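You operate a simulated robot arm through the tools that you are given. There is no shell and no other tool. Be economical: measure what you need, move in short steps, check, and stop when the job is done.

You are at the controls of a simulated two-armed robot. One attempt, no reset.

Task
Empty the drip pan into the steel box, then pump the green tank down to 20 L.
Fine: put the pan back on the green tank's shelf, shut the box lid; open the return valve to pump and shut it after; spill nothing.
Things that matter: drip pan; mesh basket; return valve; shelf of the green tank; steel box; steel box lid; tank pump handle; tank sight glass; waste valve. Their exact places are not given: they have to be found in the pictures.

The check looks at the end state, three seconds after you hand in, the way a careful person would. Anything else that was tipped, shoved, dropped, spilled or broken makes it a failure. A push-on lid holds only when it is set on centred and level and pressed home; a screw cap is set on level and turned clockwise until tight.

Robot
Two 7-joint arms with two-finger grippers on one trunk, hanging from a carriage that runs on a gantry, over the field with the corners [-1210, -2337], [70, -2340], [78, 360], [-1202, 363] (x, y) and turns from -5.009 to 6.981 rad about z. Base frame: it is fixed where the carriage stands at the start and does not move with it; the origin is on the floor, on the carriage's upright axis, x ahead of it, y to its left, z up; the surface under the hand at the start is at about z = 740. Units: mm, rad, N and s.
The left shoulder is at the start at [40, 158, 1302], the right one opposite. With the tool pointing down near the work surface each hand reaches from about 100 to 480 mm from the robot's upright axis, wherever it stands, measured 20 degrees to its own side. Places, roughly: return valve [100, 200, 500]; shelf of the green tank [-300, 0, 700]; steel box [500, 0, 800]; steel box lid [500, 100, 900]; tank pump handle [100, 100, 900]; tank sight glass [600, 200, 400]; waste valve [400, 200, 300]. Payload 1.96 kg a hand.
Tool frame (each hand has its own): the origin (TCP) lies between the finger pads and is the grasp point; the fingertips stand 20 mm ahead of it; z points along the fingers, y is the line along which they close. The gripper opens to 72 mm. The gripper's body begins 38 mm behind the TCP.
Orientation is that of the tool frame in the base frame, as a unit quaternion [w, x, y, z]. With the fingers straight down and closing along the base's y, the tool's x points along the base's -x, its y along +y and its z along -z.

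Tools
- The arms move only by the tool play_rows. It takes "left_deltas", "right_deltas" or both (then of equal length, played together; a hand with none holds still); each is a list of rows, each a list of 7 numbers: the shift along the tool's x, y, z in mm, then the turn, a rotation vector about the tool's x, y, z in rad, then the finger opening in mm, from 0 to 72. In form: [[dx, dy, dz, ax, ay, az, hand], ...]. A call has 1 to 10 rows; each row is the pose to reach, as a shift and turn from the pose commanded when the call began, along the tool's axes at that moment. Each row takes 0.2 s and may step no farther than 50 mm and 0.15 rad from the row before; otherwise, or with a gripper value out of range, the whole call is refused. A pose out of reach is approached as far as the arm can. The call stops where the force on the tool passes 90 N (or 10 N more than at its start, if that is more) or the arm is blocked; 0.2 s more then pass. Each finger travels about 45 mm/s and halts on what it meets, pressing with about 38 N; the grip force reading is that of the motor and also rises with nothing between the fingers. The clock runs only during rows and for 0.2 s after the last one: add rows that repeat a pose to give the fingers time. It gives the time, the measured TCP pose, the force on the tool (base axes), the opening and the grip force at its end, in the units of the frame above (readings bear some noise), with the torque about the TCP (base axes, N m) and any sound that the robot's microphone picked up.
- Cameras (640 x 400 px; columns grow to the right, rows downward): "scene" is now at [206.5, 30.5, 1646.5]; the picture's right is [0.56, -0.83, 0.00], its down [-0.77, -0.52, -0.36] and it looks along [0.30, 0.20, -0.93] (base axes); focal length 214 px, centre (320, 200). "left" rides on the left gripper at [71, -19, -82] in its tool frame; the picture's right is [0.26, 0.97, 0.00], its down [-0.67, 0.18, -0.72] and it looks along [-0.69, 0.19, 0.70] (tool axes); focal length 280 px, centre (320, 200). "right" rides on the right gripper at [71, 19, -82] in its tool frame; the picture's right is [-0.26, 0.97, 0.00], its down [-0.67, -0.18, -0.72] and it looks along [-0.69, -0.19, 0.70] (tool axes); focal length 280 px, centre (320, 200).
- snapshot(camera): a new picture of that camera. It takes no simulated time.
- move_column(by): slides the trunk up (or, below 0, down) by that many mm; the arms and the scene camera ride with it, the base frame stays. It gives what a move gives, with no picture.
- roll_base(legs): drives the robot by 1 to 6 legs, each [ahead, left, turn to the left] in mm, mm and rad, along the robot's own axes; the way and the turn of a leg run together, so that a leg with both is an arc; at most 1500 mm and 3.142 rad a leg. The arms and the cameras ride along, it lands a little off, and it stops where it bumps. It keeps to its track: a leg is cut to what the track allows. It gives what a move gives.
- pan_tilt(pan, tilt): turns the head with the scene camera to pan (to the left, within 1.501 rad either way) and tilt (down, from -0.506 to 1.204), counted from straight ahead of the robot. It gives what a move gives.
- probe_pixels(camera, pixels): there is no depth. For up to 12 entries [column, row, z] of the newest picture of that camera ("zoom" is the newest enlarged one), the place [x, y] in the base frame at which the ray of that pixel passes the height z, good to about 3 mm. It takes no simulated time.
- enlarge(camera, box): a new picture of the part [left, top, right, bottom] of that camera's present view, enlarged. It takes no simulated time.
- job_done(): hands the job in; it is judged then, once.

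Go step by step. Measure first, check grasps and placings, and put right what went wrong. The budget is 80 turns and 58 pictures, counting those below and the enlarged ones. Unless the task says otherwise, let go and move clear before handing in.

The tools are called after "Request:" by a JSON object that holds its "method" and its "body". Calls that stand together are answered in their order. play_rows: Moves the arms, as the interface text tells. Its arguments: {"type":"object","properties":{"left_deltas":{"type":"array","items":{"type":"array","items":{"type":"number"}}},"right_deltas":{"type":"array","items":{"type":"array","items":{"type":"number"}}}},"required":[]} The other tools are called the same way: move_column (by) slides the trunk up or down; roll_base (legs) drives the base; pan_tilt (pan, tilt) turns the head that bears the scene camera; snapshot (camera) takes a picture; probe_pixels (camera, pixels) gives the place at which the rays of pixels pass given heights; enlarge (camera, box) takes an enlarged picture of a part of a camera's view; job_done () hands the job in.

At the start:

```text
time: 0.0
left_ee_pos: [348.7, 359.9, 1206.5]
left_ee_rot: [0.0, 0.0, 1.0, 0.0]
left_force: [-0.3, 0.3, 0.0]
left_ft_torque: [0.0, 0.02, 0.01]
left_opening: 72.0
left_grip_force: 0.0
right_ee_pos: [367.8, 4.2, 1262.4]
right_ee_rot: [0.0, 0.0, 1.0, 0.0]
right_force: [0.2, -0.3, -0.3]
right_ft_torque: [-0.01, 0.02, 0.0]
right_opening: 71.7
right_grip_force: 0.0
trunk travel left (down, up): [-625.0, 215.0]
robot x, y, heading: [0.4, 0.5, -0.007]
head pan, tilt: [0.592, 1.201]
```

scene: 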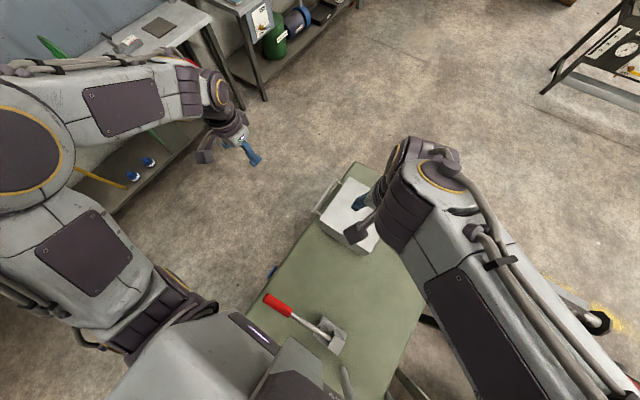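
right: 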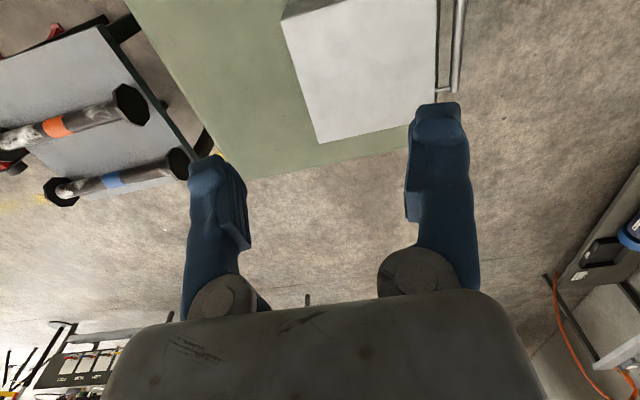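
left: 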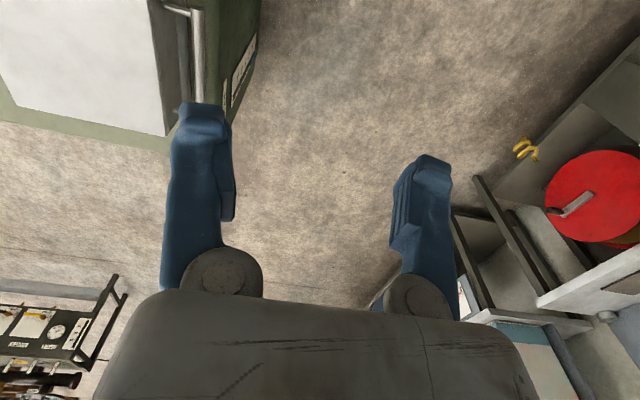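

The scene picture shows the green tank top with a red-gripped pump handle near (300,315) and a steel box near (350,215). I'll pan straight ahead and to the right to see more of it.

Request:
{"method": "pan_tilt", "body": {"pan": 0.0, "tilt": 1.2}}

Request:
{"method": "snapshot", "body": {"camera": "scene"}}

```text
time: 1.0
left_ee_pos: [349.0, 361.6, 1205.7]
left_ee_rot: [-0.001, 0.0, 1.0, -0.001]
left_force: [-0.6, -0.1, -0.2]
left_ft_torque: [-0.01, 0.02, 0.0]
left_opening: 71.9
left_grip_force: 0.0
right_ee_pos: [369.2, 4.1, 1260.7]
right_ee_rot: [0.0, -0.001, 1.0, 0.0]
right_force: [0.6, 0.4, -0.1]
right_ft_torque: [0.03, -0.04, -0.01]
right_opening: 71.8
right_grip_force: 0.0
trunk travel left (down, up): [-625.0, 215.0]
robot x, y, heading: [-0.5, -0.4, 0.004]
head pan, tilt: [0.0, 1.201]
```

```text
54 pictures are left
```

scene: 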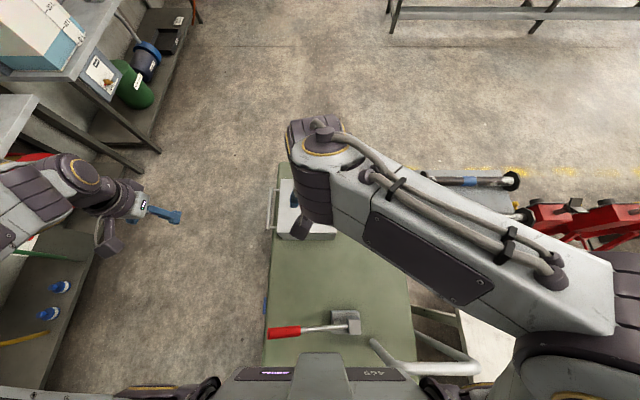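

The tank lies ahead and beneath the robot; handle at (300,330), box at (300,210). I'll back up and left to see the shelf and the left side with the valves.

Request:
{"method": "roll_base", "body": {"legs": [[-800, 0, 0]]}}

Request:
{"method": "pan_tilt", "body": {"pan": 0.0, "tilt": 0.9}}

Request:
{"method": "snapshot", "body": {"camera": "scene"}}

```text
time: 5.3
left_ee_pos: [-452.6, 360.2, 1205.5]
left_ee_rot: [0.0, -0.001, 1.0, -0.001]
left_force: [0.1, -0.1, 0.8]
left_ft_torque: [0.0, -0.03, 0.0]
left_opening: 71.9
left_grip_force: 0.0
right_ee_pos: [-433.5, 3.4, 1261.9]
right_ee_rot: [0.0, -0.001, 1.0, 0.0]
right_force: [0.3, -0.5, 0.0]
right_ft_torque: [0.0, -0.02, 0.0]
right_opening: 71.9
right_grip_force: 0.1
trunk travel left (down, up): [-625.0, 215.0]
robot x, y, heading: [-801.2, -0.9, 0.007]
head pan, tilt: [0.0, 1.201]
```

```text
time: 6.1
left_ee_pos: [-453.1, 360.1, 1206.2]
left_ee_rot: [-0.001, -0.001, 1.0, 0.0]
left_force: [0.5, 0.7, 0.1]
left_ft_torque: [-0.02, 0.03, 0.03]
left_opening: 72.1
left_grip_force: 0.1
right_ee_pos: [-432.4, 3.9, 1262.6]
right_ee_rot: [-0.001, 0.0, 1.0, 0.0]
right_force: [-0.1, -0.9, 1.1]
right_ft_torque: [-0.01, 0.0, 0.0]
right_opening: 71.9
right_grip_force: 0.2
trunk travel left (down, up): [-625.0, 215.0]
robot x, y, heading: [-797.4, -1.7, 0.001]
head pan, tilt: [0.0, 0.901]
```

```text
53 pictures are left
```

scene: 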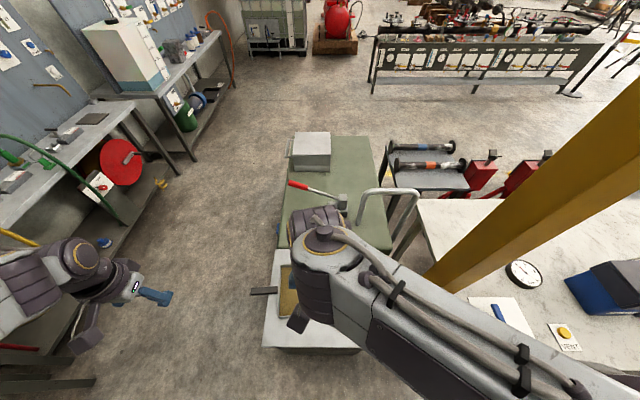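

The pan with brown liquid is under the right arm at (285,290), the box is at (312,150). I'll shift the right hand out of view and look again.

Request:
{"method": "play_rows", "body": {"right_deltas": [[0, -50, 0, 0, 0, 0, 40], [0, -100, 0, 0, 0, 0, 40], [0, -150, 0, 0, 0, 0, 40], [0, -200, 0, 0, 0, 0, 40], [0, -250, 0, 0, 0, 0, 40], [0, -300, 0, 0, 0, 0, 40], [30, -340, 0, 0, 0, 0, 40]]}}

Request:
{"method": "pan_tilt", "body": {"pan": 0.15, "tilt": 0.95}}

Request:
{"method": "snapshot", "body": {"camera": "scene"}}

```text
time: 7.7
left_ee_pos: [-453.5, 359.5, 1206.5]
left_ee_rot: [0.0, -0.001, 1.0, -0.001]
left_force: [-0.1, 0.2, -0.2]
left_ft_torque: [-0.02, -0.01, 0.0]
left_opening: 72.1
left_grip_force: 0.0
right_ee_pos: [-462.2, -337.5, 1263.7]
right_ee_rot: [0.0, -0.001, 1.0, 0.0]
right_force: [-0.4, 0.0, 0.9]
right_ft_torque: [0.01, 0.02, -0.03]
right_opening: 40.0
right_grip_force: 0.1
trunk travel left (down, up): [-625.0, 215.0]
robot x, y, heading: [-804.3, -1.0, 0.005]
head pan, tilt: [0.0, 0.901]
```

```text
time: 8.4
left_ee_pos: [-453.2, 360.9, 1206.6]
left_ee_rot: [0.0, 0.0, 1.0, 0.0]
left_force: [1.0, 0.3, 0.3]
left_ft_torque: [-0.02, 0.0, 0.01]
left_opening: 72.0
left_grip_force: 0.1
right_ee_pos: [-462.7, -336.5, 1262.9]
right_ee_rot: [0.0, -0.001, 1.0, 0.0]
right_force: [-0.3, -0.4, -0.2]
right_ft_torque: [0.0, 0.0, -0.02]
right_opening: 40.0
right_grip_force: 0.0
trunk travel left (down, up): [-625.0, 215.0]
robot x, y, heading: [-804.0, -0.3, 0.0]
head pan, tilt: [0.15, 0.949]
```

```text
52 pictures are left
```

scene: 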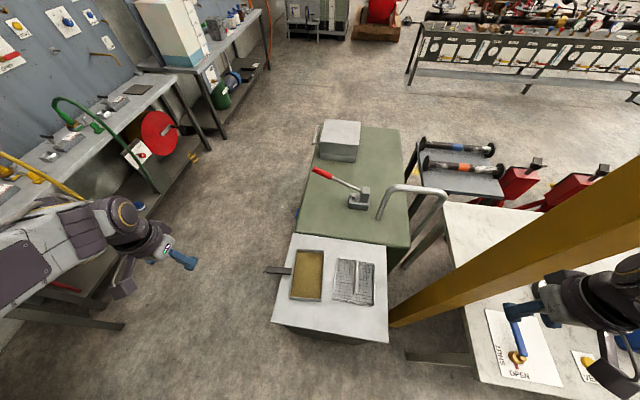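

Request:
{"method": "enlarge", "body": {"camera": "scene", "box": [250, 110, 450, 350]}}

Request:
{"method": "probe_pixels", "body": {"camera": "scene", "pixels": [[266, 270, 720], [291, 271, 720], [289, 298, 720], [319, 301, 720], [298, 249, 720], [325, 252, 720], [313, 170, 830], [380, 181, 830], [315, 170, 900], [365, 205, 800]]}}

```text
1.67 times, centred on (350, 230) of scene
```

zoom: 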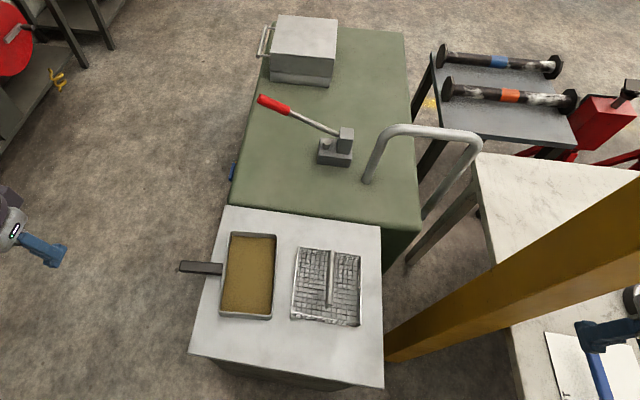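

```text
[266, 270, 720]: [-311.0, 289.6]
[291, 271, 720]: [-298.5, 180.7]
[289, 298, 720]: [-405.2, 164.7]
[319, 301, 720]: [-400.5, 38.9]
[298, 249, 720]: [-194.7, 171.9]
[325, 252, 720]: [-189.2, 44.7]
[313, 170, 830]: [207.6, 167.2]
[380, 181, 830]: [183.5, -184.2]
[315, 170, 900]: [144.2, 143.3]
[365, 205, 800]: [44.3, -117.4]
```

I see the pan (handle toward +y) and mesh basket on the shelf, the closed box at the far end, and a blue valve on the left side. I'll drive left to inspect the tank's left side, tucking the left hand in first.

Request:
{"method": "play_rows", "body": {"left_deltas": [[0, -50, 0, 0, 0, 0, 60], [0, -100, -30, 0, 0, 0, 60], [20, -130, -60, 0, 0, 0, 60], [60, -130, -60, 0, 0, 0, 60]]}}

Request:
{"method": "roll_base", "body": {"legs": [[0, 345, 0], [400, 0, 0]]}}

Request:
{"method": "pan_tilt", "body": {"pan": -0.45, "tilt": 0.95}}

Request:
{"method": "snapshot", "body": {"camera": "scene"}}

```text
refused: row 2 steps farther than a row can; nothing moved
```

```text
time: 12.8
left_ee_pos: [-48.0, 709.2, 1205.5]
left_ee_rot: [0.0, -0.001, 1.0, 0.0]
left_force: [0.0, 0.7, -0.7]
left_ft_torque: [0.04, -0.03, -0.02]
left_opening: 72.1
left_grip_force: 0.1
right_ee_pos: [-58.7, 11.0, 1262.8]
right_ee_rot: [0.0, -0.002, 1.0, -0.001]
right_force: [0.7, 0.3, -0.8]
right_ft_torque: [0.01, 0.01, 0.03]
right_opening: 39.8
right_grip_force: 0.1
trunk travel left (down, up): [-625.0, 215.0]
robot x, y, heading: [-394.2, 347.5, 0.004]
head pan, tilt: [0.15, 0.949]
```

```text
time: 13.8
left_ee_pos: [-48.5, 708.5, 1207.1]
left_ee_rot: [0.0, -0.001, 1.0, 0.0]
left_force: [-0.3, 0.2, -0.5]
left_ft_torque: [0.01, 0.01, -0.01]
left_opening: 72.1
left_grip_force: 0.1
right_ee_pos: [-58.9, 10.9, 1263.1]
right_ee_rot: [0.0, 0.0, 1.0, 0.0]
right_force: [-0.8, -0.1, -0.2]
right_ft_torque: [0.0, -0.03, 0.0]
right_opening: 39.7
right_grip_force: 0.0
trunk travel left (down, up): [-625.0, 215.0]
robot x, y, heading: [-396.9, 346.4, -0.002]
head pan, tilt: [-0.45, 0.949]
```

```text
50 pictures are left
```

scene: 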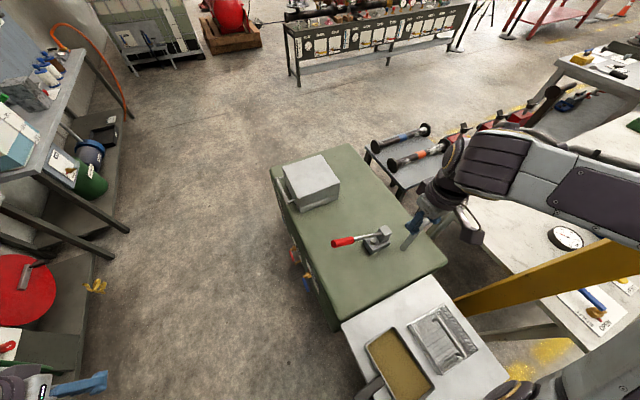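

Request:
{"method": "enlarge", "body": {"camera": "scene", "box": [260, 140, 420, 240]}}

Request:
{"method": "enlarge", "body": {"camera": "scene", "box": [260, 220, 420, 320]}}

Request:
{"method": "probe_pixels", "body": {"camera": "scene", "pixels": [[272, 168, 820], [352, 144, 820], [447, 263, 820], [332, 330, 820], [309, 262, 500], [295, 250, 500], [308, 211, 820], [341, 195, 820], [332, 242, 900], [332, 242, 950], [342, 322, 720]]}}

```text
4.00 times, centred on (340, 190) of scene
```

zoom: 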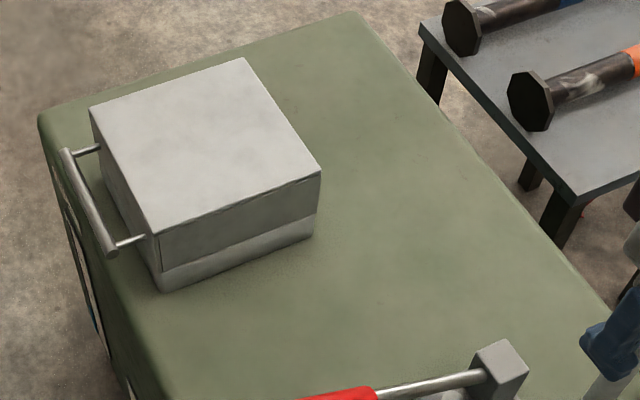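

```text
4.00 times, centred on (340, 270) of scene
```

zoom: 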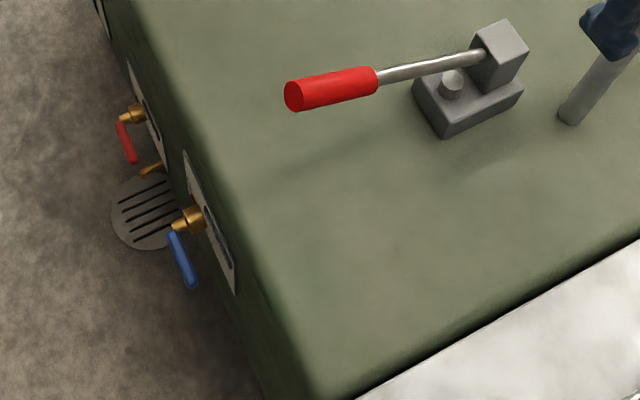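

```text
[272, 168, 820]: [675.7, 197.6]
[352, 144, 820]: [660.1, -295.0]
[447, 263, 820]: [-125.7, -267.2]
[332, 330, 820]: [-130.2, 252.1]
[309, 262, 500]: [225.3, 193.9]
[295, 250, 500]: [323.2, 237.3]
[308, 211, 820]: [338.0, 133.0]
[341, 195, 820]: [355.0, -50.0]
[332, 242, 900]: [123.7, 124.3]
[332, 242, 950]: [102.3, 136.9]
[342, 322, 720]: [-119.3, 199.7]
```

The close-ups show a red lever (with floor drain below) and a blue lever on the tank's left side, and the box with a deep lid with a side bar. I'll turn the left hand so its camera faces the tank side.

Request:
{"method": "play_rows", "body": {"left_deltas": [[-10, -20, 15, 0, 0, 0.15, 60], [-20, -40, 30, 0, 0, 0.3, 60], [-30, -60, 45, 0, 0, 0.45, 60], [-40, -80, 60, 0, 0, 0.6, 60], [-50, -100, 75, 0, 0, 0.75, 60], [-60, -120, 90, 0, 0, 0.9, 60], [-70, -140, 105, 0, 0, 1.05, 60], [-80, -160, 120, 0, 0, 1.2, 60], [-90, -180, 135, 0, 0, 1.35, 60], [-100, -200, 150, 0, 0, 1.5, 60]]}}

Request:
{"method": "roll_base", "body": {"legs": [[250, 0, 0]]}}

Request:
{"method": "snapshot", "body": {"camera": "left"}}

```text
time: 16.0
left_ee_pos: [51.4, 509.0, 1056.2]
left_ee_rot: [0.0, 0.682, 0.732, 0.0]
left_force: [-0.2, -1.0, 0.2]
left_ft_torque: [-0.01, 0.02, -0.02]
left_opening: 59.9
left_grip_force: 0.0
right_ee_pos: [-59.0, 10.7, 1262.4]
right_ee_rot: [0.0, -0.001, 1.0, 0.0]
right_force: [0.2, -0.6, -0.2]
right_ft_torque: [-0.01, 0.0, -0.01]
right_opening: 40.1
right_grip_force: 0.0
trunk travel left (down, up): [-625.0, 215.0]
robot x, y, heading: [-400.0, 348.1, 0.0]
head pan, tilt: [-0.45, 0.949]
```

```text
time: 17.8
left_ee_pos: [299.6, 508.7, 1056.4]
left_ee_rot: [0.0, 0.681, 0.732, 0.0]
left_force: [-1.1, 0.0, -0.1]
left_ft_torque: [0.0, -0.03, 0.0]
left_opening: 60.1
left_grip_force: 0.1
right_ee_pos: [190.2, 13.3, 1262.6]
right_ee_rot: [0.0, 0.0, 1.0, 0.0]
right_force: [0.8, -0.3, -0.4]
right_ft_torque: [0.0, 0.06, -0.01]
right_opening: 40.0
right_grip_force: 0.1
trunk travel left (down, up): [-625.0, 215.0]
robot x, y, heading: [-147.7, 345.3, -0.002]
head pan, tilt: [-0.45, 0.949]
```

```text
47 pictures are left
```

left: 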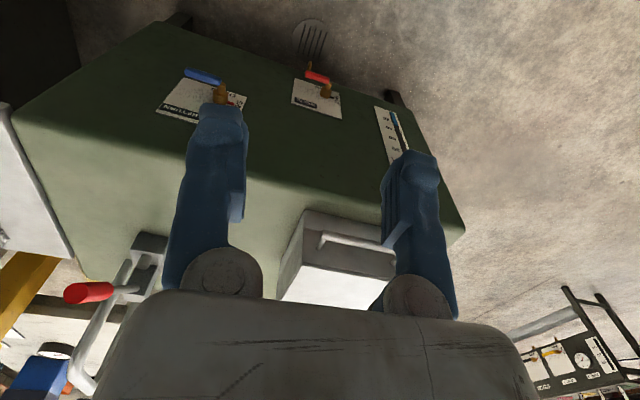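

The left camera (upside down) shows plates by the blue lever (205,95), the red lever (317,95) and the sight glass (393,130). I'll enlarge those.

Request:
{"method": "enlarge", "body": {"camera": "left", "box": [140, 50, 260, 125]}}

Request:
{"method": "enlarge", "body": {"camera": "left", "box": [280, 50, 420, 170]}}

```text
5.33 times, centred on (200, 88) of left
```

zoom: 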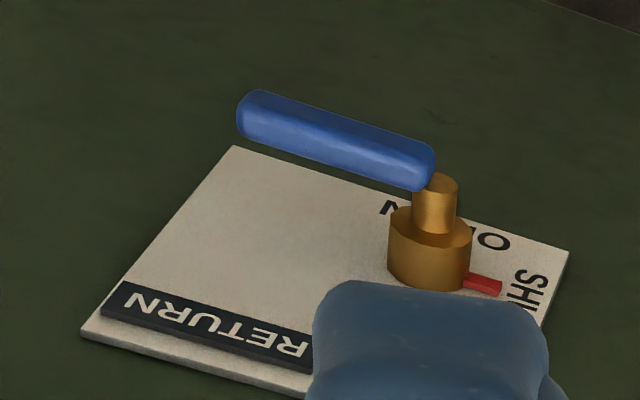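

```text
3.33 times, centred on (350, 110) of left
```

zoom: 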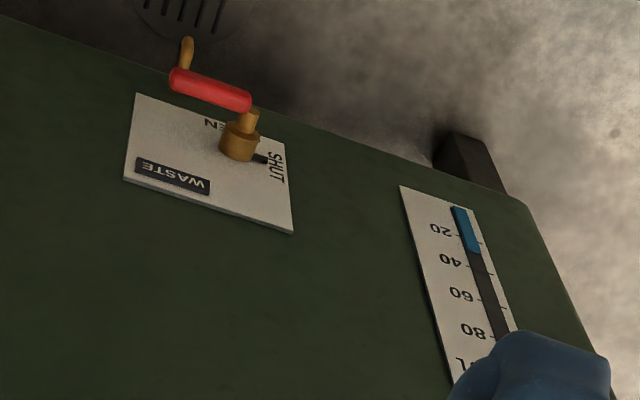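

Return valve pointer (red pin) points to SHUT, and the sight glass shows about 25–30 L. Next I look at the box with the right camera to find the hinge.

Request:
{"method": "snapshot", "body": {"camera": "right"}}

```text
44 pictures are left
```

right: 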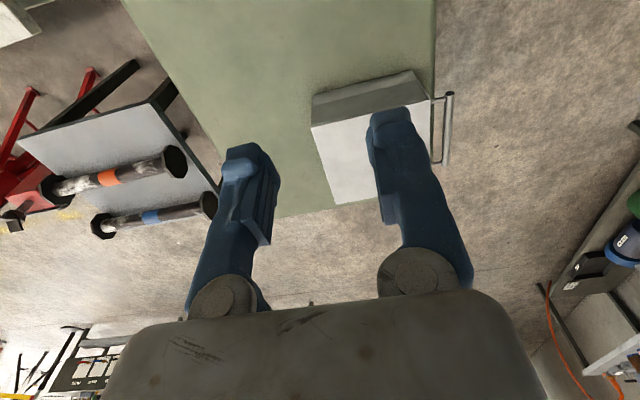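

Request:
{"method": "probe_pixels", "body": {"camera": "scene", "pixels": [[282.5, 166.8, 900], [321.3, 154.5, 900], [340, 183, 900], [298.8, 198.8, 900], [282.5, 166.8, 950], [321.3, 154.5, 950], [340, 183, 950], [298.8, 198.8, 950], [276, 178, 900], [288, 202.5, 900], [276, 178, 950], [288, 202.5, 950]]}}

Request:
{"method": "probe_pixels", "body": {"camera": "right", "pixels": [[311, 126, 900], [333, 204, 900], [431, 100, 900], [311, 126, 950], [333, 204, 950], [431, 100, 950], [451, 92, 900], [446, 165, 900], [451, 92, 930], [446, 165, 930]]}}

```text
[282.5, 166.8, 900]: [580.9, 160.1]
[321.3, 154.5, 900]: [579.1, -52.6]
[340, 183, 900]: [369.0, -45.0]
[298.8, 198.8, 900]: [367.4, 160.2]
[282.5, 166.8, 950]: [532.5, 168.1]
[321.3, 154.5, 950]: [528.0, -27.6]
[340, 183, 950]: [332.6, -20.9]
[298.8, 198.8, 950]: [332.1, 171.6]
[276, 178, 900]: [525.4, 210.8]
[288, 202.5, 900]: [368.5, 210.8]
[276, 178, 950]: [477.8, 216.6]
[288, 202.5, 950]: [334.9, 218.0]
```

```text
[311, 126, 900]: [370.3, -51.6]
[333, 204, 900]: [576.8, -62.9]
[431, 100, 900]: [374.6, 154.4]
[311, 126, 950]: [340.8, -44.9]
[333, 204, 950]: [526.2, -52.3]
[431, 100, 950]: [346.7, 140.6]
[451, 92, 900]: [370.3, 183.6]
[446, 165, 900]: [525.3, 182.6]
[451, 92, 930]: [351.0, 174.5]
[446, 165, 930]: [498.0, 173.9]
```

Triangulating: lid top ≈ z 888 (x≈377–590, y≈-55–157), bar ≈ y 203, z 835, x≈412–586. I'll drive so that the right arm can lift the bar.

Request:
{"method": "roll_base", "body": {"legs": [[216, -145, 0]]}}

Request:
{"method": "play_rows", "body": {"right_deltas": [[-30, 40, 10, 0, 0, 0, 50], [-60, 80, 20, 0.1, 0, 0, 50], [-80, 120, 40, 0.2, 0, 0, 50], [-85, 160, 60, 0.3, 0, 0, 50], [-85, 200, 80, 0.4, 0, 0, 50], [-85, 240, 100, 0.5, 0, 0, 50], [-85, 280, 120, 0.6, 0, 0, 50], [-85, 320, 140, 0.7, 0, 0, 50], [-85, 360, 160, 0.785, 0, 0, 50], [-85, 390, 190, 0.785, 0, 0, 50]]}}

Request:
{"method": "pan_tilt", "body": {"pan": 0.05, "tilt": 0.95}}

Request:
{"method": "snapshot", "body": {"camera": "scene"}}

Request:
{"method": "snapshot", "body": {"camera": "right"}}

```text
time: 19.7
left_ee_pos: [517.5, 364.5, 1056.0]
left_ee_rot: [0.0, 0.681, 0.732, 0.0]
left_force: [-0.5, 0.1, 0.6]
left_ft_torque: [0.03, 0.02, 0.04]
left_opening: 60.0
left_grip_force: 0.0
right_ee_pos: [407.2, -132.1, 1262.5]
right_ee_rot: [-0.001, -0.001, 1.0, 0.0]
right_force: [0.4, 1.0, 0.7]
right_ft_torque: [0.01, -0.01, -0.01]
right_opening: 40.0
right_grip_force: 0.2
trunk travel left (down, up): [-625.0, 215.0]
robot x, y, heading: [70.5, 204.2, 0.001]
head pan, tilt: [-0.45, 0.949]
```

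```text
refused: row 1 steps farther than a row can; nothing moved
```

```text
time: 20.6
left_ee_pos: [517.7, 363.5, 1054.9]
left_ee_rot: [0.0, 0.681, 0.733, 0.0]
left_force: [0.3, 0.5, 0.5]
left_ft_torque: [-0.01, 0.01, 0.05]
left_opening: 60.0
left_grip_force: 0.1
right_ee_pos: [407.8, -132.7, 1262.2]
right_ee_rot: [0.0, -0.001, 1.0, 0.001]
right_force: [0.2, -0.4, 0.7]
right_ft_torque: [-0.04, 0.02, -0.06]
right_opening: 40.1
right_grip_force: 0.1
trunk travel left (down, up): [-625.0, 215.0]
robot x, y, heading: [67.3, 206.1, -0.0]
head pan, tilt: [0.051, 0.949]
```

```text
43 pictures are left
```

scene: 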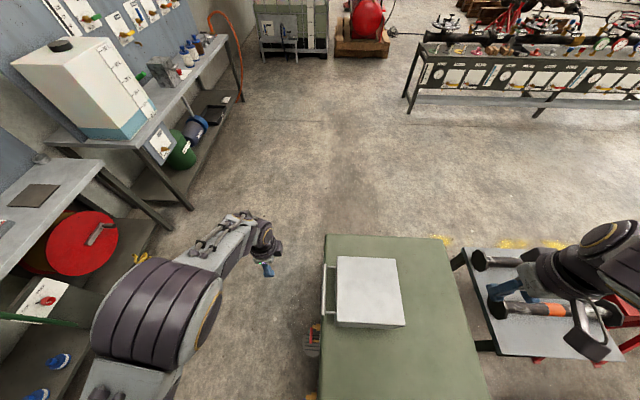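

```text
42 pictures are left
```

right: 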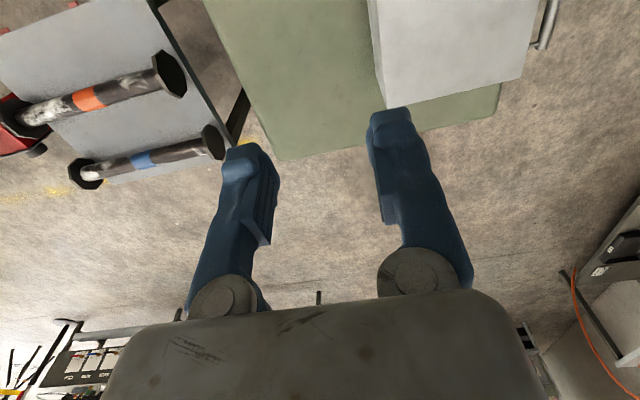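

The bar is at about (325,265)-(325,312) in the scene picture; the rows were too long, so I measure and shorten them.

Request:
{"method": "probe_pixels", "body": {"camera": "scene", "pixels": [[324, 264, 835], [324, 313, 835], [338, 256, 888], [396, 259, 888], [405, 325, 888], [336, 321, 888], [327, 236, 790], [438, 238, 790]]}}

Request:
{"method": "play_rows", "body": {"right_deltas": [[-10, 40, 10, 0, 0, 0, 50], [-20, 80, 20, 0.1, 0, 0, 50], [-30, 120, 40, 0.2, 0, 0, 50], [-40, 160, 60, 0.3, 0, 0, 50], [-50, 200, 80, 0.4, 0, 0, 50], [-60, 240, 100, 0.5, 0, 0, 50], [-70, 280, 120, 0.6, 0, 0, 50], [-75, 320, 140, 0.7, 0, 0, 50], [-80, 360, 160, 0.785, 0, 0, 50], [-85, 400, 185, 0.785, 0, 0, 50]]}}

Request:
{"method": "snapshot", "body": {"camera": "right"}}

```text
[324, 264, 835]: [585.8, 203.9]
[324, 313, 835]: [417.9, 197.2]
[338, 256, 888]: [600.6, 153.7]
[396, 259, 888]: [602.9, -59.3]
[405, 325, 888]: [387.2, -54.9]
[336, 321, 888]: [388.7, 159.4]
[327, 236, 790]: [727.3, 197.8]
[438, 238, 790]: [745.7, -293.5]
```

```text
time: 22.8
left_ee_pos: [517.4, 364.8, 1057.6]
left_ee_rot: [0.0, 0.682, 0.732, 0.0]
left_force: [-0.5, 0.0, 0.5]
left_ft_torque: [0.01, 0.01, 0.01]
left_opening: 60.0
left_grip_force: 0.1
right_ee_pos: [423.1, 76.9, 1103.0]
right_ee_rot: [0.0, -0.001, 0.925, -0.38]
right_force: [-0.3, -1.2, 1.0]
right_ft_torque: [0.02, 0.01, 0.03]
right_opening: 50.1
right_grip_force: 0.1
right hand out of reach, approached as far as the arm can: row 7, 8, 9, 10
trunk travel left (down, up): [-625.0, 215.0]
robot x, y, heading: [69.3, 199.2, 0.002]
head pan, tilt: [0.051, 0.949]
```

```text
41 pictures are left
```

right: 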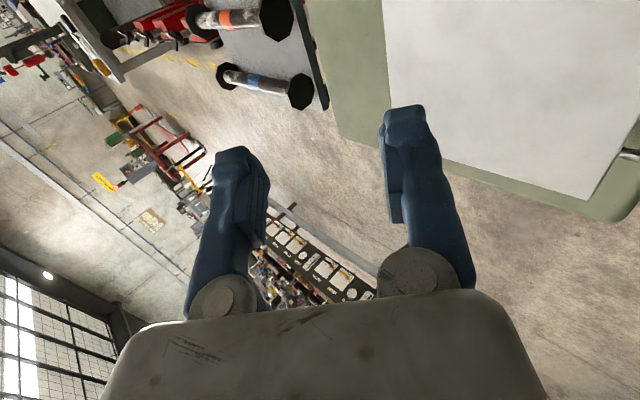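

The right arm can't reach with that tilt, so I'll pull it back and use the left one, first turning it back to standard yaw.

Request:
{"method": "play_rows", "body": {"left_deltas": [[0, 0, 0, 0, 0, -0.15, 50], [0, -5, 0, 0, 0, -0.3, 50], [0, -10, 0, 0, 0, -0.45, 50], [0, -15, 0, 0, 0, -0.6, 50], [0, -20, 10, 0, 0, -0.75, 50], [-10, -25, 20, 0, 0, -0.9, 50], [-20, -25, 30, 0, 0, -1.05, 50], [-20, -25, 40, 0, 0, -1.2, 50], [-20, -25, 50, 0, 0, -1.35, 50], [-20, -25, 60, 0, 0, -1.5, 50]], "right_deltas": [[0, -25, -25, 0, 0, 0, 50], [0, -50, -50, -0.1, 0, 0, 50], [0, -75, -75, -0.2, 0, 0, 50], [5, -100, -100, -0.3, 0, 0, 50], [10, -125, -125, -0.4, 0, 0, 50], [20, -150, -140, -0.5, 0, 0, 50], [30, -175, -155, -0.6, 0, 0, 50], [40, -200, -170, -0.7, 0, 0, 50], [50, -225, -185, -0.785, 0, 0, 50], [60, -250, -200, -0.785, 0, 0, 50]]}}

Request:
{"method": "play_rows", "body": {"left_deltas": [[0, 0, 0, 0.15, 0, 0, 50], [0, 0, 10, 0.3, 0, 0, 50], [0, 0, 20, 0.45, 0, 0, 50], [0, 0, 30, 0.6, 0, 0, 50], [0, 0, 40, 0.785, 0, 0, 50]]}}

Request:
{"method": "snapshot", "body": {"camera": "left"}}

```text
time: 25.0
left_ee_pos: [493.7, 341.5, 996.2]
left_ee_rot: [0.001, -0.002, 1.0, 0.001]
left_force: [0.1, -0.4, -0.5]
left_ft_torque: [0.02, 0.01, -0.01]
left_opening: 50.0
left_grip_force: 0.0
right_ee_pos: [389.1, 51.7, 1393.8]
right_ee_rot: [0.0, 0.0, 1.0, 0.001]
right_force: [0.5, -0.3, -0.8]
right_ft_torque: [-0.02, -0.01, -0.01]
right_opening: 50.1
right_grip_force: 0.1
right hand out of reach, approached as far as the arm can: row 9, 10
trunk travel left (down, up): [-625.0, 215.0]
robot x, y, heading: [65.1, 204.3, 0.001]
head pan, tilt: [0.051, 0.949]
```

```text
refused: row 5 steps farther than a row can; nothing moved
```

```text
40 pictures are left
```

left: 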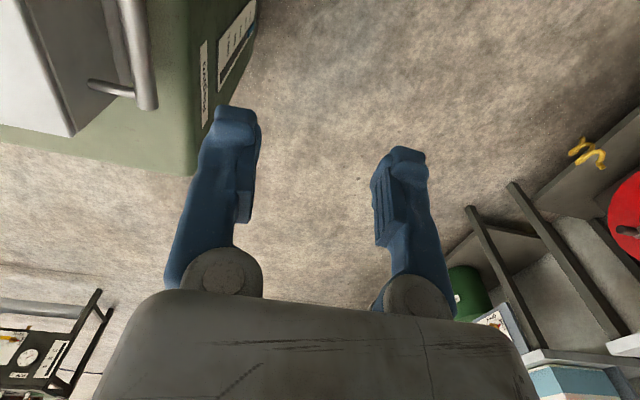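

Bar is at (145,90) in the left view. I tilt the hand 45° and bring it to a pre-grasp 90 mm off the bar.

Request:
{"method": "play_rows", "body": {"left_deltas": [[-2, 0, 10, 0.14, 0, 0, 60], [-4, -10, 25, 0.28, 0, 0, 60], [-6, -25, 45, 0.42, 0, 0, 60], [-6, -40, 65, 0.56, 0, 0, 60], [-6, -58, 82, 0.68, 0, 0, 60], [-6, -76, 97, 0.785, 0, 0, 60]], "right_deltas": [[0, -40, 0, 0, 0, 0, 50], [0, -80, 0, 0, 0, 0, 50], [0, -120, 10, 0, 0, 0, 50], [0, -160, 20, 0, 0, 0, 50], [0, -200, 30, 0, 0, 0, 50], [0, -240, 40, 0, 0, 0, 50]]}}

Request:
{"method": "snapshot", "body": {"camera": "left"}}

Request:
{"method": "enlarge", "body": {"camera": "scene", "box": [240, 220, 440, 345]}}

```text
time: 26.4
left_ee_pos: [499.7, 265.7, 898.2]
left_ee_rot: [0.0, -0.001, 0.924, -0.383]
left_force: [0.1, 1.3, -1.0]
left_ft_torque: [-0.01, 0.01, 0.0]
left_opening: 60.0
left_grip_force: 0.1
right_ee_pos: [391.4, -189.0, 1354.3]
right_ee_rot: [-0.003, -0.001, 1.0, 0.0]
right_force: [0.0, -0.2, -0.4]
right_ft_torque: [0.04, -0.03, -0.03]
right_opening: 50.1
right_grip_force: 0.0
right hand out of reach, approached as far as the arm can: row 1, 2, 3, 4, 5, 6
trunk travel left (down, up): [-625.0, 215.0]
robot x, y, heading: [67.2, 201.1, 0.002]
head pan, tilt: [0.051, 0.949]
```

```text
39 pictures are left
```

left: 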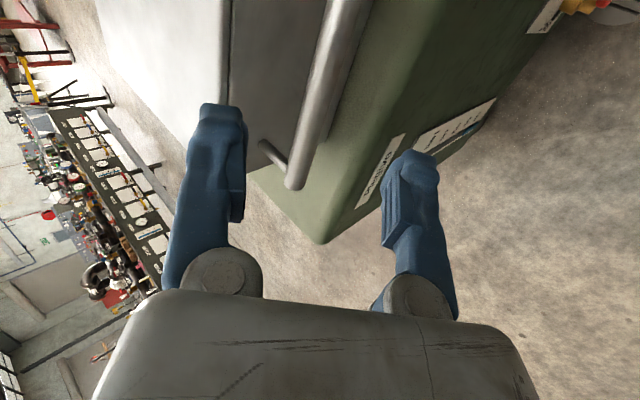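

```text
3.20 times, centred on (340, 282) of scene
```

zoom: 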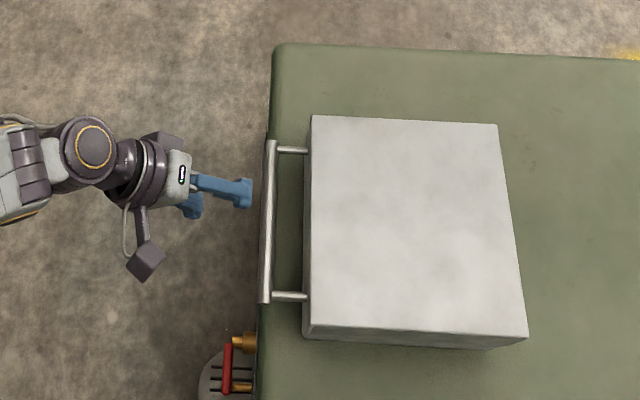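

The bar lies centred between the fingers (318,100). I advance 82 mm and close.

Request:
{"method": "play_rows", "body": {"left_deltas": [[0, 0, 25, 0, 0, 0, 45], [0, 0, 45, 0, 0, 0, 45], [0, 0, 65, 0, 0, 0, 45], [0, 0, 82, 0, 0, 0, 45], [0, 0, 82, 0, 0, 0, 5], [0, 0, 82, 0, 0, 0, 5], [0, 0, 82, 0, 0, 0, 5], [0, 0, 82, 0, 0, 0, 5]]}}

Request:
{"method": "snapshot", "body": {"camera": "left"}}

```text
time: 28.2
left_ee_pos: [500.5, 208.6, 841.1]
left_ee_rot: [0.0, -0.001, 0.924, -0.383]
left_force: [1.5, 1.0, -2.2]
left_ft_torque: [0.02, -0.39, -0.18]
left_opening: 15.5
left_grip_force: 40.0
right_ee_pos: [391.4, -187.5, 1353.5]
right_ee_rot: [-0.001, -0.001, 1.0, 0.0]
right_force: [-1.0, 0.2, 0.2]
right_ft_torque: [-0.04, -0.01, -0.04]
right_opening: 50.1
right_grip_force: 0.1
trunk travel left (down, up): [-625.0, 215.0]
robot x, y, heading: [70.3, 202.3, 0.002]
head pan, tilt: [0.051, 0.949]
```

```text
37 pictures are left
```

left: 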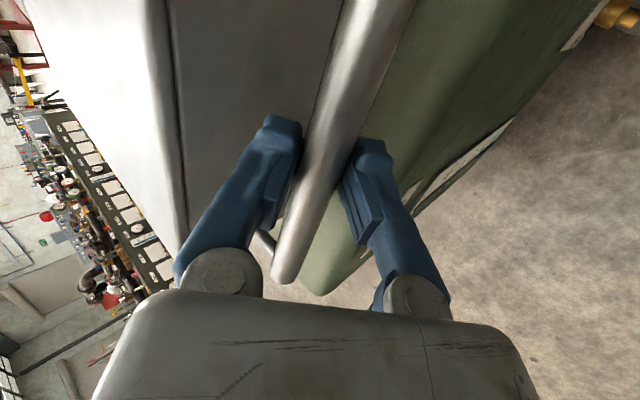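

The bar is gripped (opening 15.5). I try a short opening arc about an assumed hinge on the -y side.

Request:
{"method": "play_rows", "body": {"left_deltas": [[0, -7, -6, -0.035, 0, 0, 5], [0, -14.1, -12.1, -0.07, 0, 0, 5], [0, -28.8, -23, -0.14, 0, 0, 5], [0, -44.5, -33, -0.21, 0, 0, 5]]}}

Request:
{"method": "enlarge", "body": {"camera": "scene", "box": [240, 220, 440, 345]}}

```text
time: 29.2
left_ee_pos: [500.1, 191.2, 897.1]
left_ee_rot: [0.0, 0.002, 0.958, -0.288]
left_force: [6.7, -29.4, -12.6]
left_ft_torque: [-0.07, 0.12, -0.55]
left_opening: 14.6
left_grip_force: 40.7
right_ee_pos: [392.2, -193.6, 1355.9]
right_ee_rot: [-0.001, 0.0, 1.0, -0.002]
right_force: [-0.3, 0.4, 0.3]
right_ft_torque: [0.0, 0.0, -0.03]
right_opening: 50.3
right_grip_force: 0.0
trunk travel left (down, up): [-625.0, 215.0]
robot x, y, heading: [68.6, 202.7, 0.0]
head pan, tilt: [0.051, 0.949]
```

```text
3.20 times, centred on (340, 282) of scene
```

zoom: 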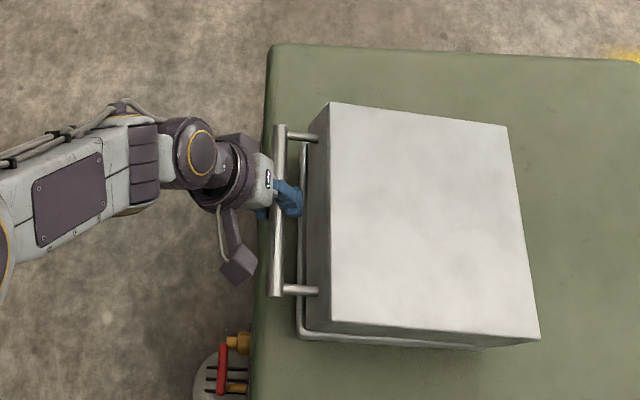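

The lid is hinged on the -y side; readings fit a hinge near y -55, z 795. I continue the arc to about 60°.

Request:
{"method": "play_rows", "body": {"left_deltas": [[0, -38, -14.2, -0.14, 0, 0, 5], [0, -72.4, -28.7, -0.28, 0, 0, 5], [0, -108.5, -38.5, -0.42, 0, 0, 5], [0, -145.5, -43, -0.56, 0, 0, 5], [0, -182.9, -42.4, -0.7, 0, 0, 5], [0, -219.8, -36.5, -0.84, 0, 0, 5]]}}

Request:
{"method": "snapshot", "body": {"camera": "scene"}}

```text
time: 30.6
left_ee_pos: [499.8, 237.8, 1015.1]
left_ee_rot: [0.0, -0.001, 0.991, 0.134]
left_force: [0.8, 0.9, -0.2]
left_ft_torque: [-0.06, 0.01, -0.01]
left_opening: 4.7
left_grip_force: 0.0
left hand out of reach, approached as far as the arm can: row 4, 5, 6
right_ee_pos: [390.3, -186.4, 1354.1]
right_ee_rot: [-0.002, -0.001, 1.0, 0.001]
right_force: [-0.4, 0.7, -0.6]
right_ft_torque: [-0.01, -0.03, 0.02]
right_opening: 49.9
right_grip_force: 0.0
trunk travel left (down, up): [-625.0, 215.0]
robot x, y, heading: [72.4, 202.1, 0.002]
head pan, tilt: [0.051, 0.949]
```

```text
35 pictures are left
```

scene: 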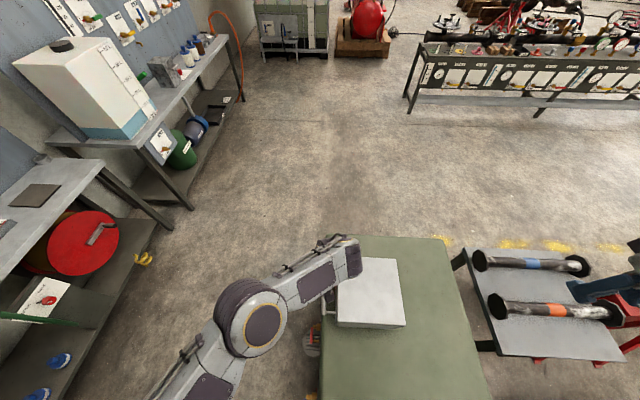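

The reach ran out, the bar slipped free and the lid fell shut again, apparently undamaged. I'll reposition the carriage to y≈-60 so the whole arc is centred for the left arm.

Request:
{"method": "roll_base", "body": {"legs": [[0, -262, 0]]}}

Request:
{"method": "play_rows", "body": {"left_deltas": [[0, 45, 12, 0.12, 0, 0, 50], [0, 90, 24, 0.24, 0, 0, 50], [0, 135, 36, 0.36, 0, 0, 50], [0, 180, 48, 0.48, 0, 0, 50], [0, 225, 60, 0.6, 0, 0, 50], [0, 265, 73, 0.72, 0, 0, 50], [0, 265, 105, 0.84, 0, 0, 50], [0, 257, 145, 0.96, 0, 0, 50], [0, 246, 185, 1.054, 0, 0, 50]]}}

Request:
{"method": "snapshot", "body": {"camera": "left"}}

```text
time: 32.5
left_ee_pos: [499.4, -21.4, 1014.7]
left_ee_rot: [-0.001, -0.001, 0.991, 0.132]
left_force: [0.1, 0.4, 0.0]
left_ft_torque: [0.02, -0.01, 0.0]
left_opening: 5.0
left_grip_force: 0.0
right_ee_pos: [391.3, -448.7, 1353.6]
right_ee_rot: [-0.001, -0.001, 1.0, 0.0]
right_force: [0.0, -0.1, 0.1]
right_ft_torque: [0.0, 0.01, 0.02]
right_opening: 50.1
right_grip_force: 0.0
trunk travel left (down, up): [-625.0, 215.0]
robot x, y, heading: [68.3, -54.9, 0.005]
head pan, tilt: [0.051, 0.949]
```

```text
time: 34.5
left_ee_pos: [498.4, 261.0, 900.7]
left_ee_rot: [0.0, 0.0, 0.923, -0.386]
left_force: [-0.6, 0.9, 0.6]
left_ft_torque: [0.02, 0.03, -0.01]
left_opening: 50.0
left_grip_force: 0.2
right_ee_pos: [391.3, -447.3, 1354.8]
right_ee_rot: [-0.002, 0.0, 1.0, 0.001]
right_force: [0.2, -0.6, -0.6]
right_ft_torque: [0.0, -0.02, 0.01]
right_opening: 49.9
right_grip_force: 0.1
trunk travel left (down, up): [-625.0, 215.0]
robot x, y, heading: [70.0, -59.6, 0.002]
head pan, tilt: [0.051, 0.949]
```

```text
34 pictures are left
```

left: 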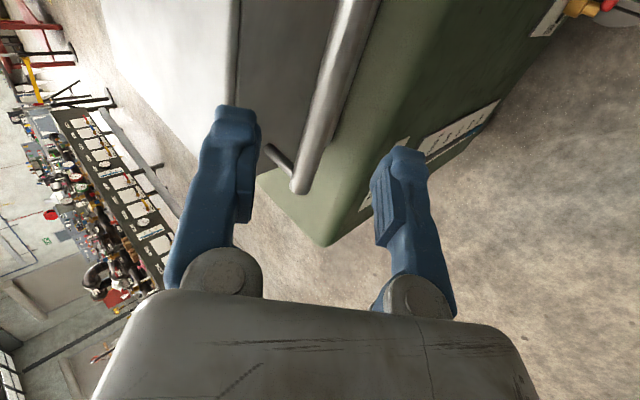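

The bar is again between the fingers; I advance and close.

Request:
{"method": "play_rows", "body": {"left_deltas": [[0, 3, 30, 0, 0, 0, 45], [0, 5.6, 60, 0, 0, 0, 45], [0, 5.6, 80, 0, 0, 0, 45], [0, 5.6, 80, 0, 0, 0, 5], [0, 5.6, 80, 0, 0, 0, 5], [0, 5.6, 80, 0, 0, 0, 5], [0, 5.6, 80, 0, 0, 0, 5]]}}

Request:
{"method": "play_rows", "body": {"left_deltas": [[0, -15.8, -10.3, -0.07, 0, 0, 5], [0, -46.6, -26.2, -0.2, 0, 0, 5], [0, -79.3, -38, -0.33, 0, 0, 5], [0, -113.2, -45.6, -0.46, 0, 0, 5]]}}

```text
time: 36.1
left_ee_pos: [492.9, 211.1, 845.8]
left_ee_rot: [0.001, 0.0, 0.924, -0.383]
left_force: [3.1, 11.5, 0.7]
left_ft_torque: [0.09, -0.81, 0.24]
left_opening: 17.1
left_grip_force: 40.1
left hand out of reach, approached as far as the arm can: row 3, 4, 5, 6, 7
right_ee_pos: [392.5, -446.4, 1353.7]
right_ee_rot: [0.0, -0.001, 1.0, 0.001]
right_force: [-0.8, 0.1, 0.1]
right_ft_torque: [0.0, 0.01, 0.02]
right_opening: 49.7
right_grip_force: 0.0
trunk travel left (down, up): [-625.0, 215.0]
robot x, y, heading: [72.0, -53.5, 0.002]
head pan, tilt: [0.051, 0.949]
```

```text
time: 37.1
left_ee_pos: [492.2, 160.9, 957.3]
left_ee_rot: [0.001, -0.001, 0.987, -0.162]
left_force: [-0.8, 5.8, 2.0]
left_ft_torque: [0.03, 0.25, -0.59]
left_opening: 16.8
left_grip_force: 39.7
right_ee_pos: [391.8, -447.7, 1353.9]
right_ee_rot: [-0.002, 0.0, 1.0, 0.001]
right_force: [0.5, 0.2, -0.2]
right_ft_torque: [0.02, 0.0, 0.0]
right_opening: 49.9
right_grip_force: 0.1
trunk travel left (down, up): [-625.0, 215.0]
robot x, y, heading: [70.6, -55.5, 0.004]
head pan, tilt: [0.051, 0.949]
```

The arc is following cleanly with low force. I continue.

Request:
{"method": "play_rows", "body": {"left_deltas": [[0, -31.7, -18.5, -0.14, 0, 0, 5], [0, -66.4, -33.1, -0.28, 0, 0, 5], [0, -103, -42.6, -0.42, 0, 0, 5], [0, -140.5, -47, -0.56, 0, 0, 5]]}}

Request:
{"method": "snapshot", "body": {"camera": "scene"}}

```text
time: 38.1
left_ee_pos: [491.6, 39.4, 1045.0]
left_ee_rot: [0.001, 0.001, 0.994, 0.114]
left_force: [5.6, -9.2, -19.5]
left_ft_torque: [-0.25, -0.47, -0.08]
left_opening: 10.8
left_grip_force: 37.8
right_ee_pos: [390.6, -449.9, 1353.1]
right_ee_rot: [-0.001, 0.0, 1.0, 0.0]
right_force: [0.9, -0.2, -0.2]
right_ft_torque: [-0.02, 0.02, 0.02]
right_opening: 50.0
right_grip_force: 0.0
trunk travel left (down, up): [-625.0, 215.0]
robot x, y, heading: [70.0, -59.6, 0.001]
head pan, tilt: [0.051, 0.949]
```

```text
33 pictures are left
```

scene: 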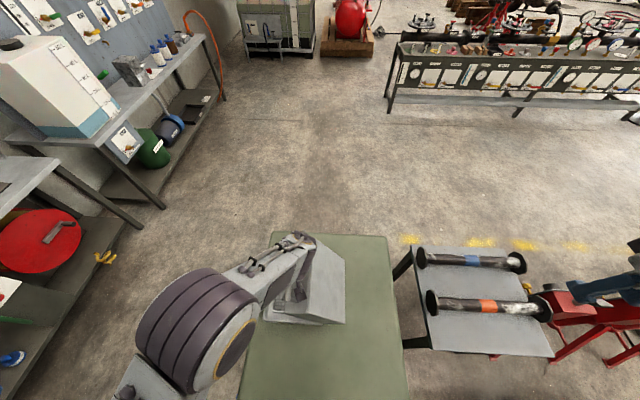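

The lid is about 60° open but the grip has slid toward the tips (opening 10.8). I press in a bit and continue past vertical.

Request:
{"method": "play_rows", "body": {"left_deltas": [[0, -5, 9, 0, 0, 0, 5], [0, -28.7, -3.8, -0.08, 0, 0, 5], [0, -56.6, -15, -0.2, 0, 0, 5], [0, -85.9, -25, -0.32, 0, 0, 5], [0, -116.3, -32, -0.44, 0, 0, 5]]}}

Request:
{"method": "snapshot", "body": {"camera": "scene"}}

```text
time: 39.3
left_ee_pos: [438.7, 42.8, 1056.9]
left_ee_rot: [0.0, 0.0, 0.945, 0.326]
left_force: [0.1, -0.6, -0.5]
left_ft_torque: [-0.03, 0.0, -0.02]
left_opening: 4.9
left_grip_force: 0.4
left hand out of reach, approached as far as the arm can: row 3, 4, 5
right_ee_pos: [391.7, -447.6, 1355.2]
right_ee_rot: [-0.002, -0.001, 1.0, 0.001]
right_force: [0.4, 0.2, 0.3]
right_ft_torque: [-0.02, 0.02, -0.03]
right_opening: 50.2
right_grip_force: 0.1
trunk travel left (down, up): [-625.0, 215.0]
robot x, y, heading: [70.5, -56.2, 0.002]
head pan, tilt: [0.051, 0.949]
```

```text
32 pictures are left
```

scene: 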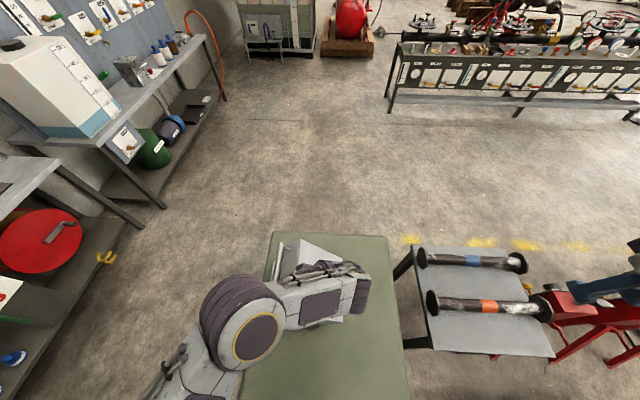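

The grip was lost again because tilting outward exceeds the wrist's range; next try I'll tilt the hand only half as much as the lid (the bar can turn in the fingers) and grip nearer at x≈445. First back to pre-grasp.

Request:
{"method": "play_rows", "body": {"left_deltas": [[0, 18.5, -23.6, 0.145, 0, 0, 50], [0, 50, 1, 0.29, 0, 0, 50], [0, 81.5, 25.6, 0.435, 0, 0, 50], [0, 113, 50.3, 0.58, 0, 0, 50], [0, 144.6, 74.9, 0.725, 0, 0, 50], [0, 173, 103.5, 0.87, 0, 0, 50], [0, 177.3, 138.6, 1.015, 0, 0, 50], [0, 152.7, 170.1, 1.16, 0, 0, 50], [0, 124.9, 205.6, 1.305, 0, 0, 50], [0, 97.2, 241, 1.449, 0, 0, 50]]}}

Request:
{"method": "roll_base", "body": {"legs": [[0, -15, 0]]}}

Request:
{"method": "move_column", "body": {"by": -30}}

Request:
{"method": "snapshot", "body": {"camera": "scene"}}

```text
time: 41.5
left_ee_pos: [438.4, 266.6, 931.9]
left_ee_rot: [0.001, 0.0, 0.925, -0.379]
left_force: [0.1, -0.4, -0.4]
left_ft_torque: [0.0, 0.0, -0.02]
left_opening: 50.0
left_grip_force: 0.1
right_ee_pos: [390.7, -448.0, 1353.6]
right_ee_rot: [-0.001, -0.002, 1.0, 0.0]
right_force: [0.1, -1.1, 0.6]
right_ft_torque: [0.0, 0.05, 0.0]
right_opening: 50.0
right_grip_force: 0.1
trunk travel left (down, up): [-625.0, 215.0]
robot x, y, heading: [68.5, -56.0, -0.002]
head pan, tilt: [0.051, 0.949]
```

```text
time: 42.2
left_ee_pos: [440.7, 252.3, 932.5]
left_ee_rot: [0.0, -0.001, 0.925, -0.379]
left_force: [-0.1, -0.4, -0.3]
left_ft_torque: [0.01, 0.01, 0.01]
left_opening: 50.0
left_grip_force: 0.0
right_ee_pos: [392.2, -463.6, 1354.2]
right_ee_rot: [-0.002, -0.001, 1.0, 0.001]
right_force: [0.4, 0.2, 0.6]
right_ft_torque: [-0.01, 0.02, -0.03]
right_opening: 50.3
right_grip_force: 0.0
trunk travel left (down, up): [-625.0, 215.0]
robot x, y, heading: [73.6, -69.7, 0.0]
head pan, tilt: [0.051, 0.949]
```

```text
time: 43.0
left_ee_pos: [440.1, 251.3, 902.0]
left_ee_rot: [0.0, -0.001, 0.925, -0.379]
left_force: [0.4, 0.4, -0.1]
left_ft_torque: [0.0, 0.01, -0.02]
left_opening: 49.8
left_grip_force: 0.0
right_ee_pos: [391.7, -462.5, 1324.1]
right_ee_rot: [0.0, -0.001, 1.0, 0.0]
right_force: [0.6, -0.5, -0.4]
right_ft_torque: [0.0, 0.0, 0.02]
right_opening: 50.1
right_grip_force: 0.0
trunk travel left (down, up): [-595.0, 245.0]
robot x, y, heading: [68.6, -72.5, 0.003]
head pan, tilt: [0.051, 0.949]
```

```text
31 pictures are left
```

scene: 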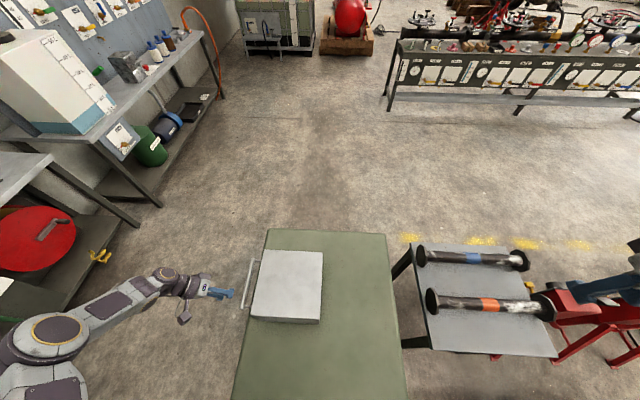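

The lid is closed and the hand is ready. I approach, close on the bar, then run the arc with half rotation.

Request:
{"method": "play_rows", "body": {"left_deltas": [[-8, 6, 28, 0, 0, 0, 45], [-15, 12, 55, 0, 0, 0, 45], [-15, 12.5, 77, 0, 0, 0, 45], [-15, 12.5, 77, 0, 0, 0, 5], [-15, 12.5, 77, 0, 0, 0, 5], [-15, 12.5, 77, 0, 0, 0, 5], [-15, 12.5, 77, 0, 0, 0, 5]]}}

Request:
{"method": "play_rows", "body": {"left_deltas": [[0, -15.8, -10.3, -0.035, 0, 0, 3], [0, -46.6, -26.2, -0.1, 0, 0, 3], [0, -79.3, -38, -0.165, 0, 0, 3], [0, -113.2, -45.6, -0.23, 0, 0, 3], [0, -147.8, -48.6, -0.295, 0, 0, 3], [0, -182.5, -47.1, -0.36, 0, 0, 3]]}}

```text
time: 44.6
left_ee_pos: [456.0, 205.7, 838.2]
left_ee_rot: [-0.001, 0.0, 0.925, -0.381]
left_force: [0.3, -5.0, -1.7]
left_ft_torque: [0.02, 0.01, -0.18]
left_opening: 11.3
left_grip_force: 37.8
right_ee_pos: [391.6, -463.5, 1323.7]
right_ee_rot: [0.0, 0.0, 1.0, 0.0]
right_force: [0.3, 0.0, 0.0]
right_ft_torque: [-0.02, -0.02, 0.03]
right_opening: 49.7
right_grip_force: 0.1
trunk travel left (down, up): [-595.0, 245.0]
robot x, y, heading: [67.3, -73.8, 0.003]
head pan, tilt: [0.051, 0.949]
```

```text
time: 46.0
left_ee_pos: [454.3, 109.6, 999.4]
left_ee_rot: [0.0, 0.0, 0.978, -0.208]
left_force: [2.4, -5.3, -8.0]
left_ft_torque: [0.18, -0.06, -0.25]
left_opening: 9.9
left_grip_force: 37.0
right_ee_pos: [391.4, -464.3, 1325.5]
right_ee_rot: [-0.001, -0.001, 1.0, 0.001]
right_force: [1.2, 0.4, -0.5]
right_ft_torque: [0.01, -0.02, -0.02]
right_opening: 50.3
right_grip_force: 0.0
trunk travel left (down, up): [-595.0, 245.0]
robot x, y, heading: [70.6, -70.4, 0.001]
head pan, tilt: [0.051, 0.949]
```

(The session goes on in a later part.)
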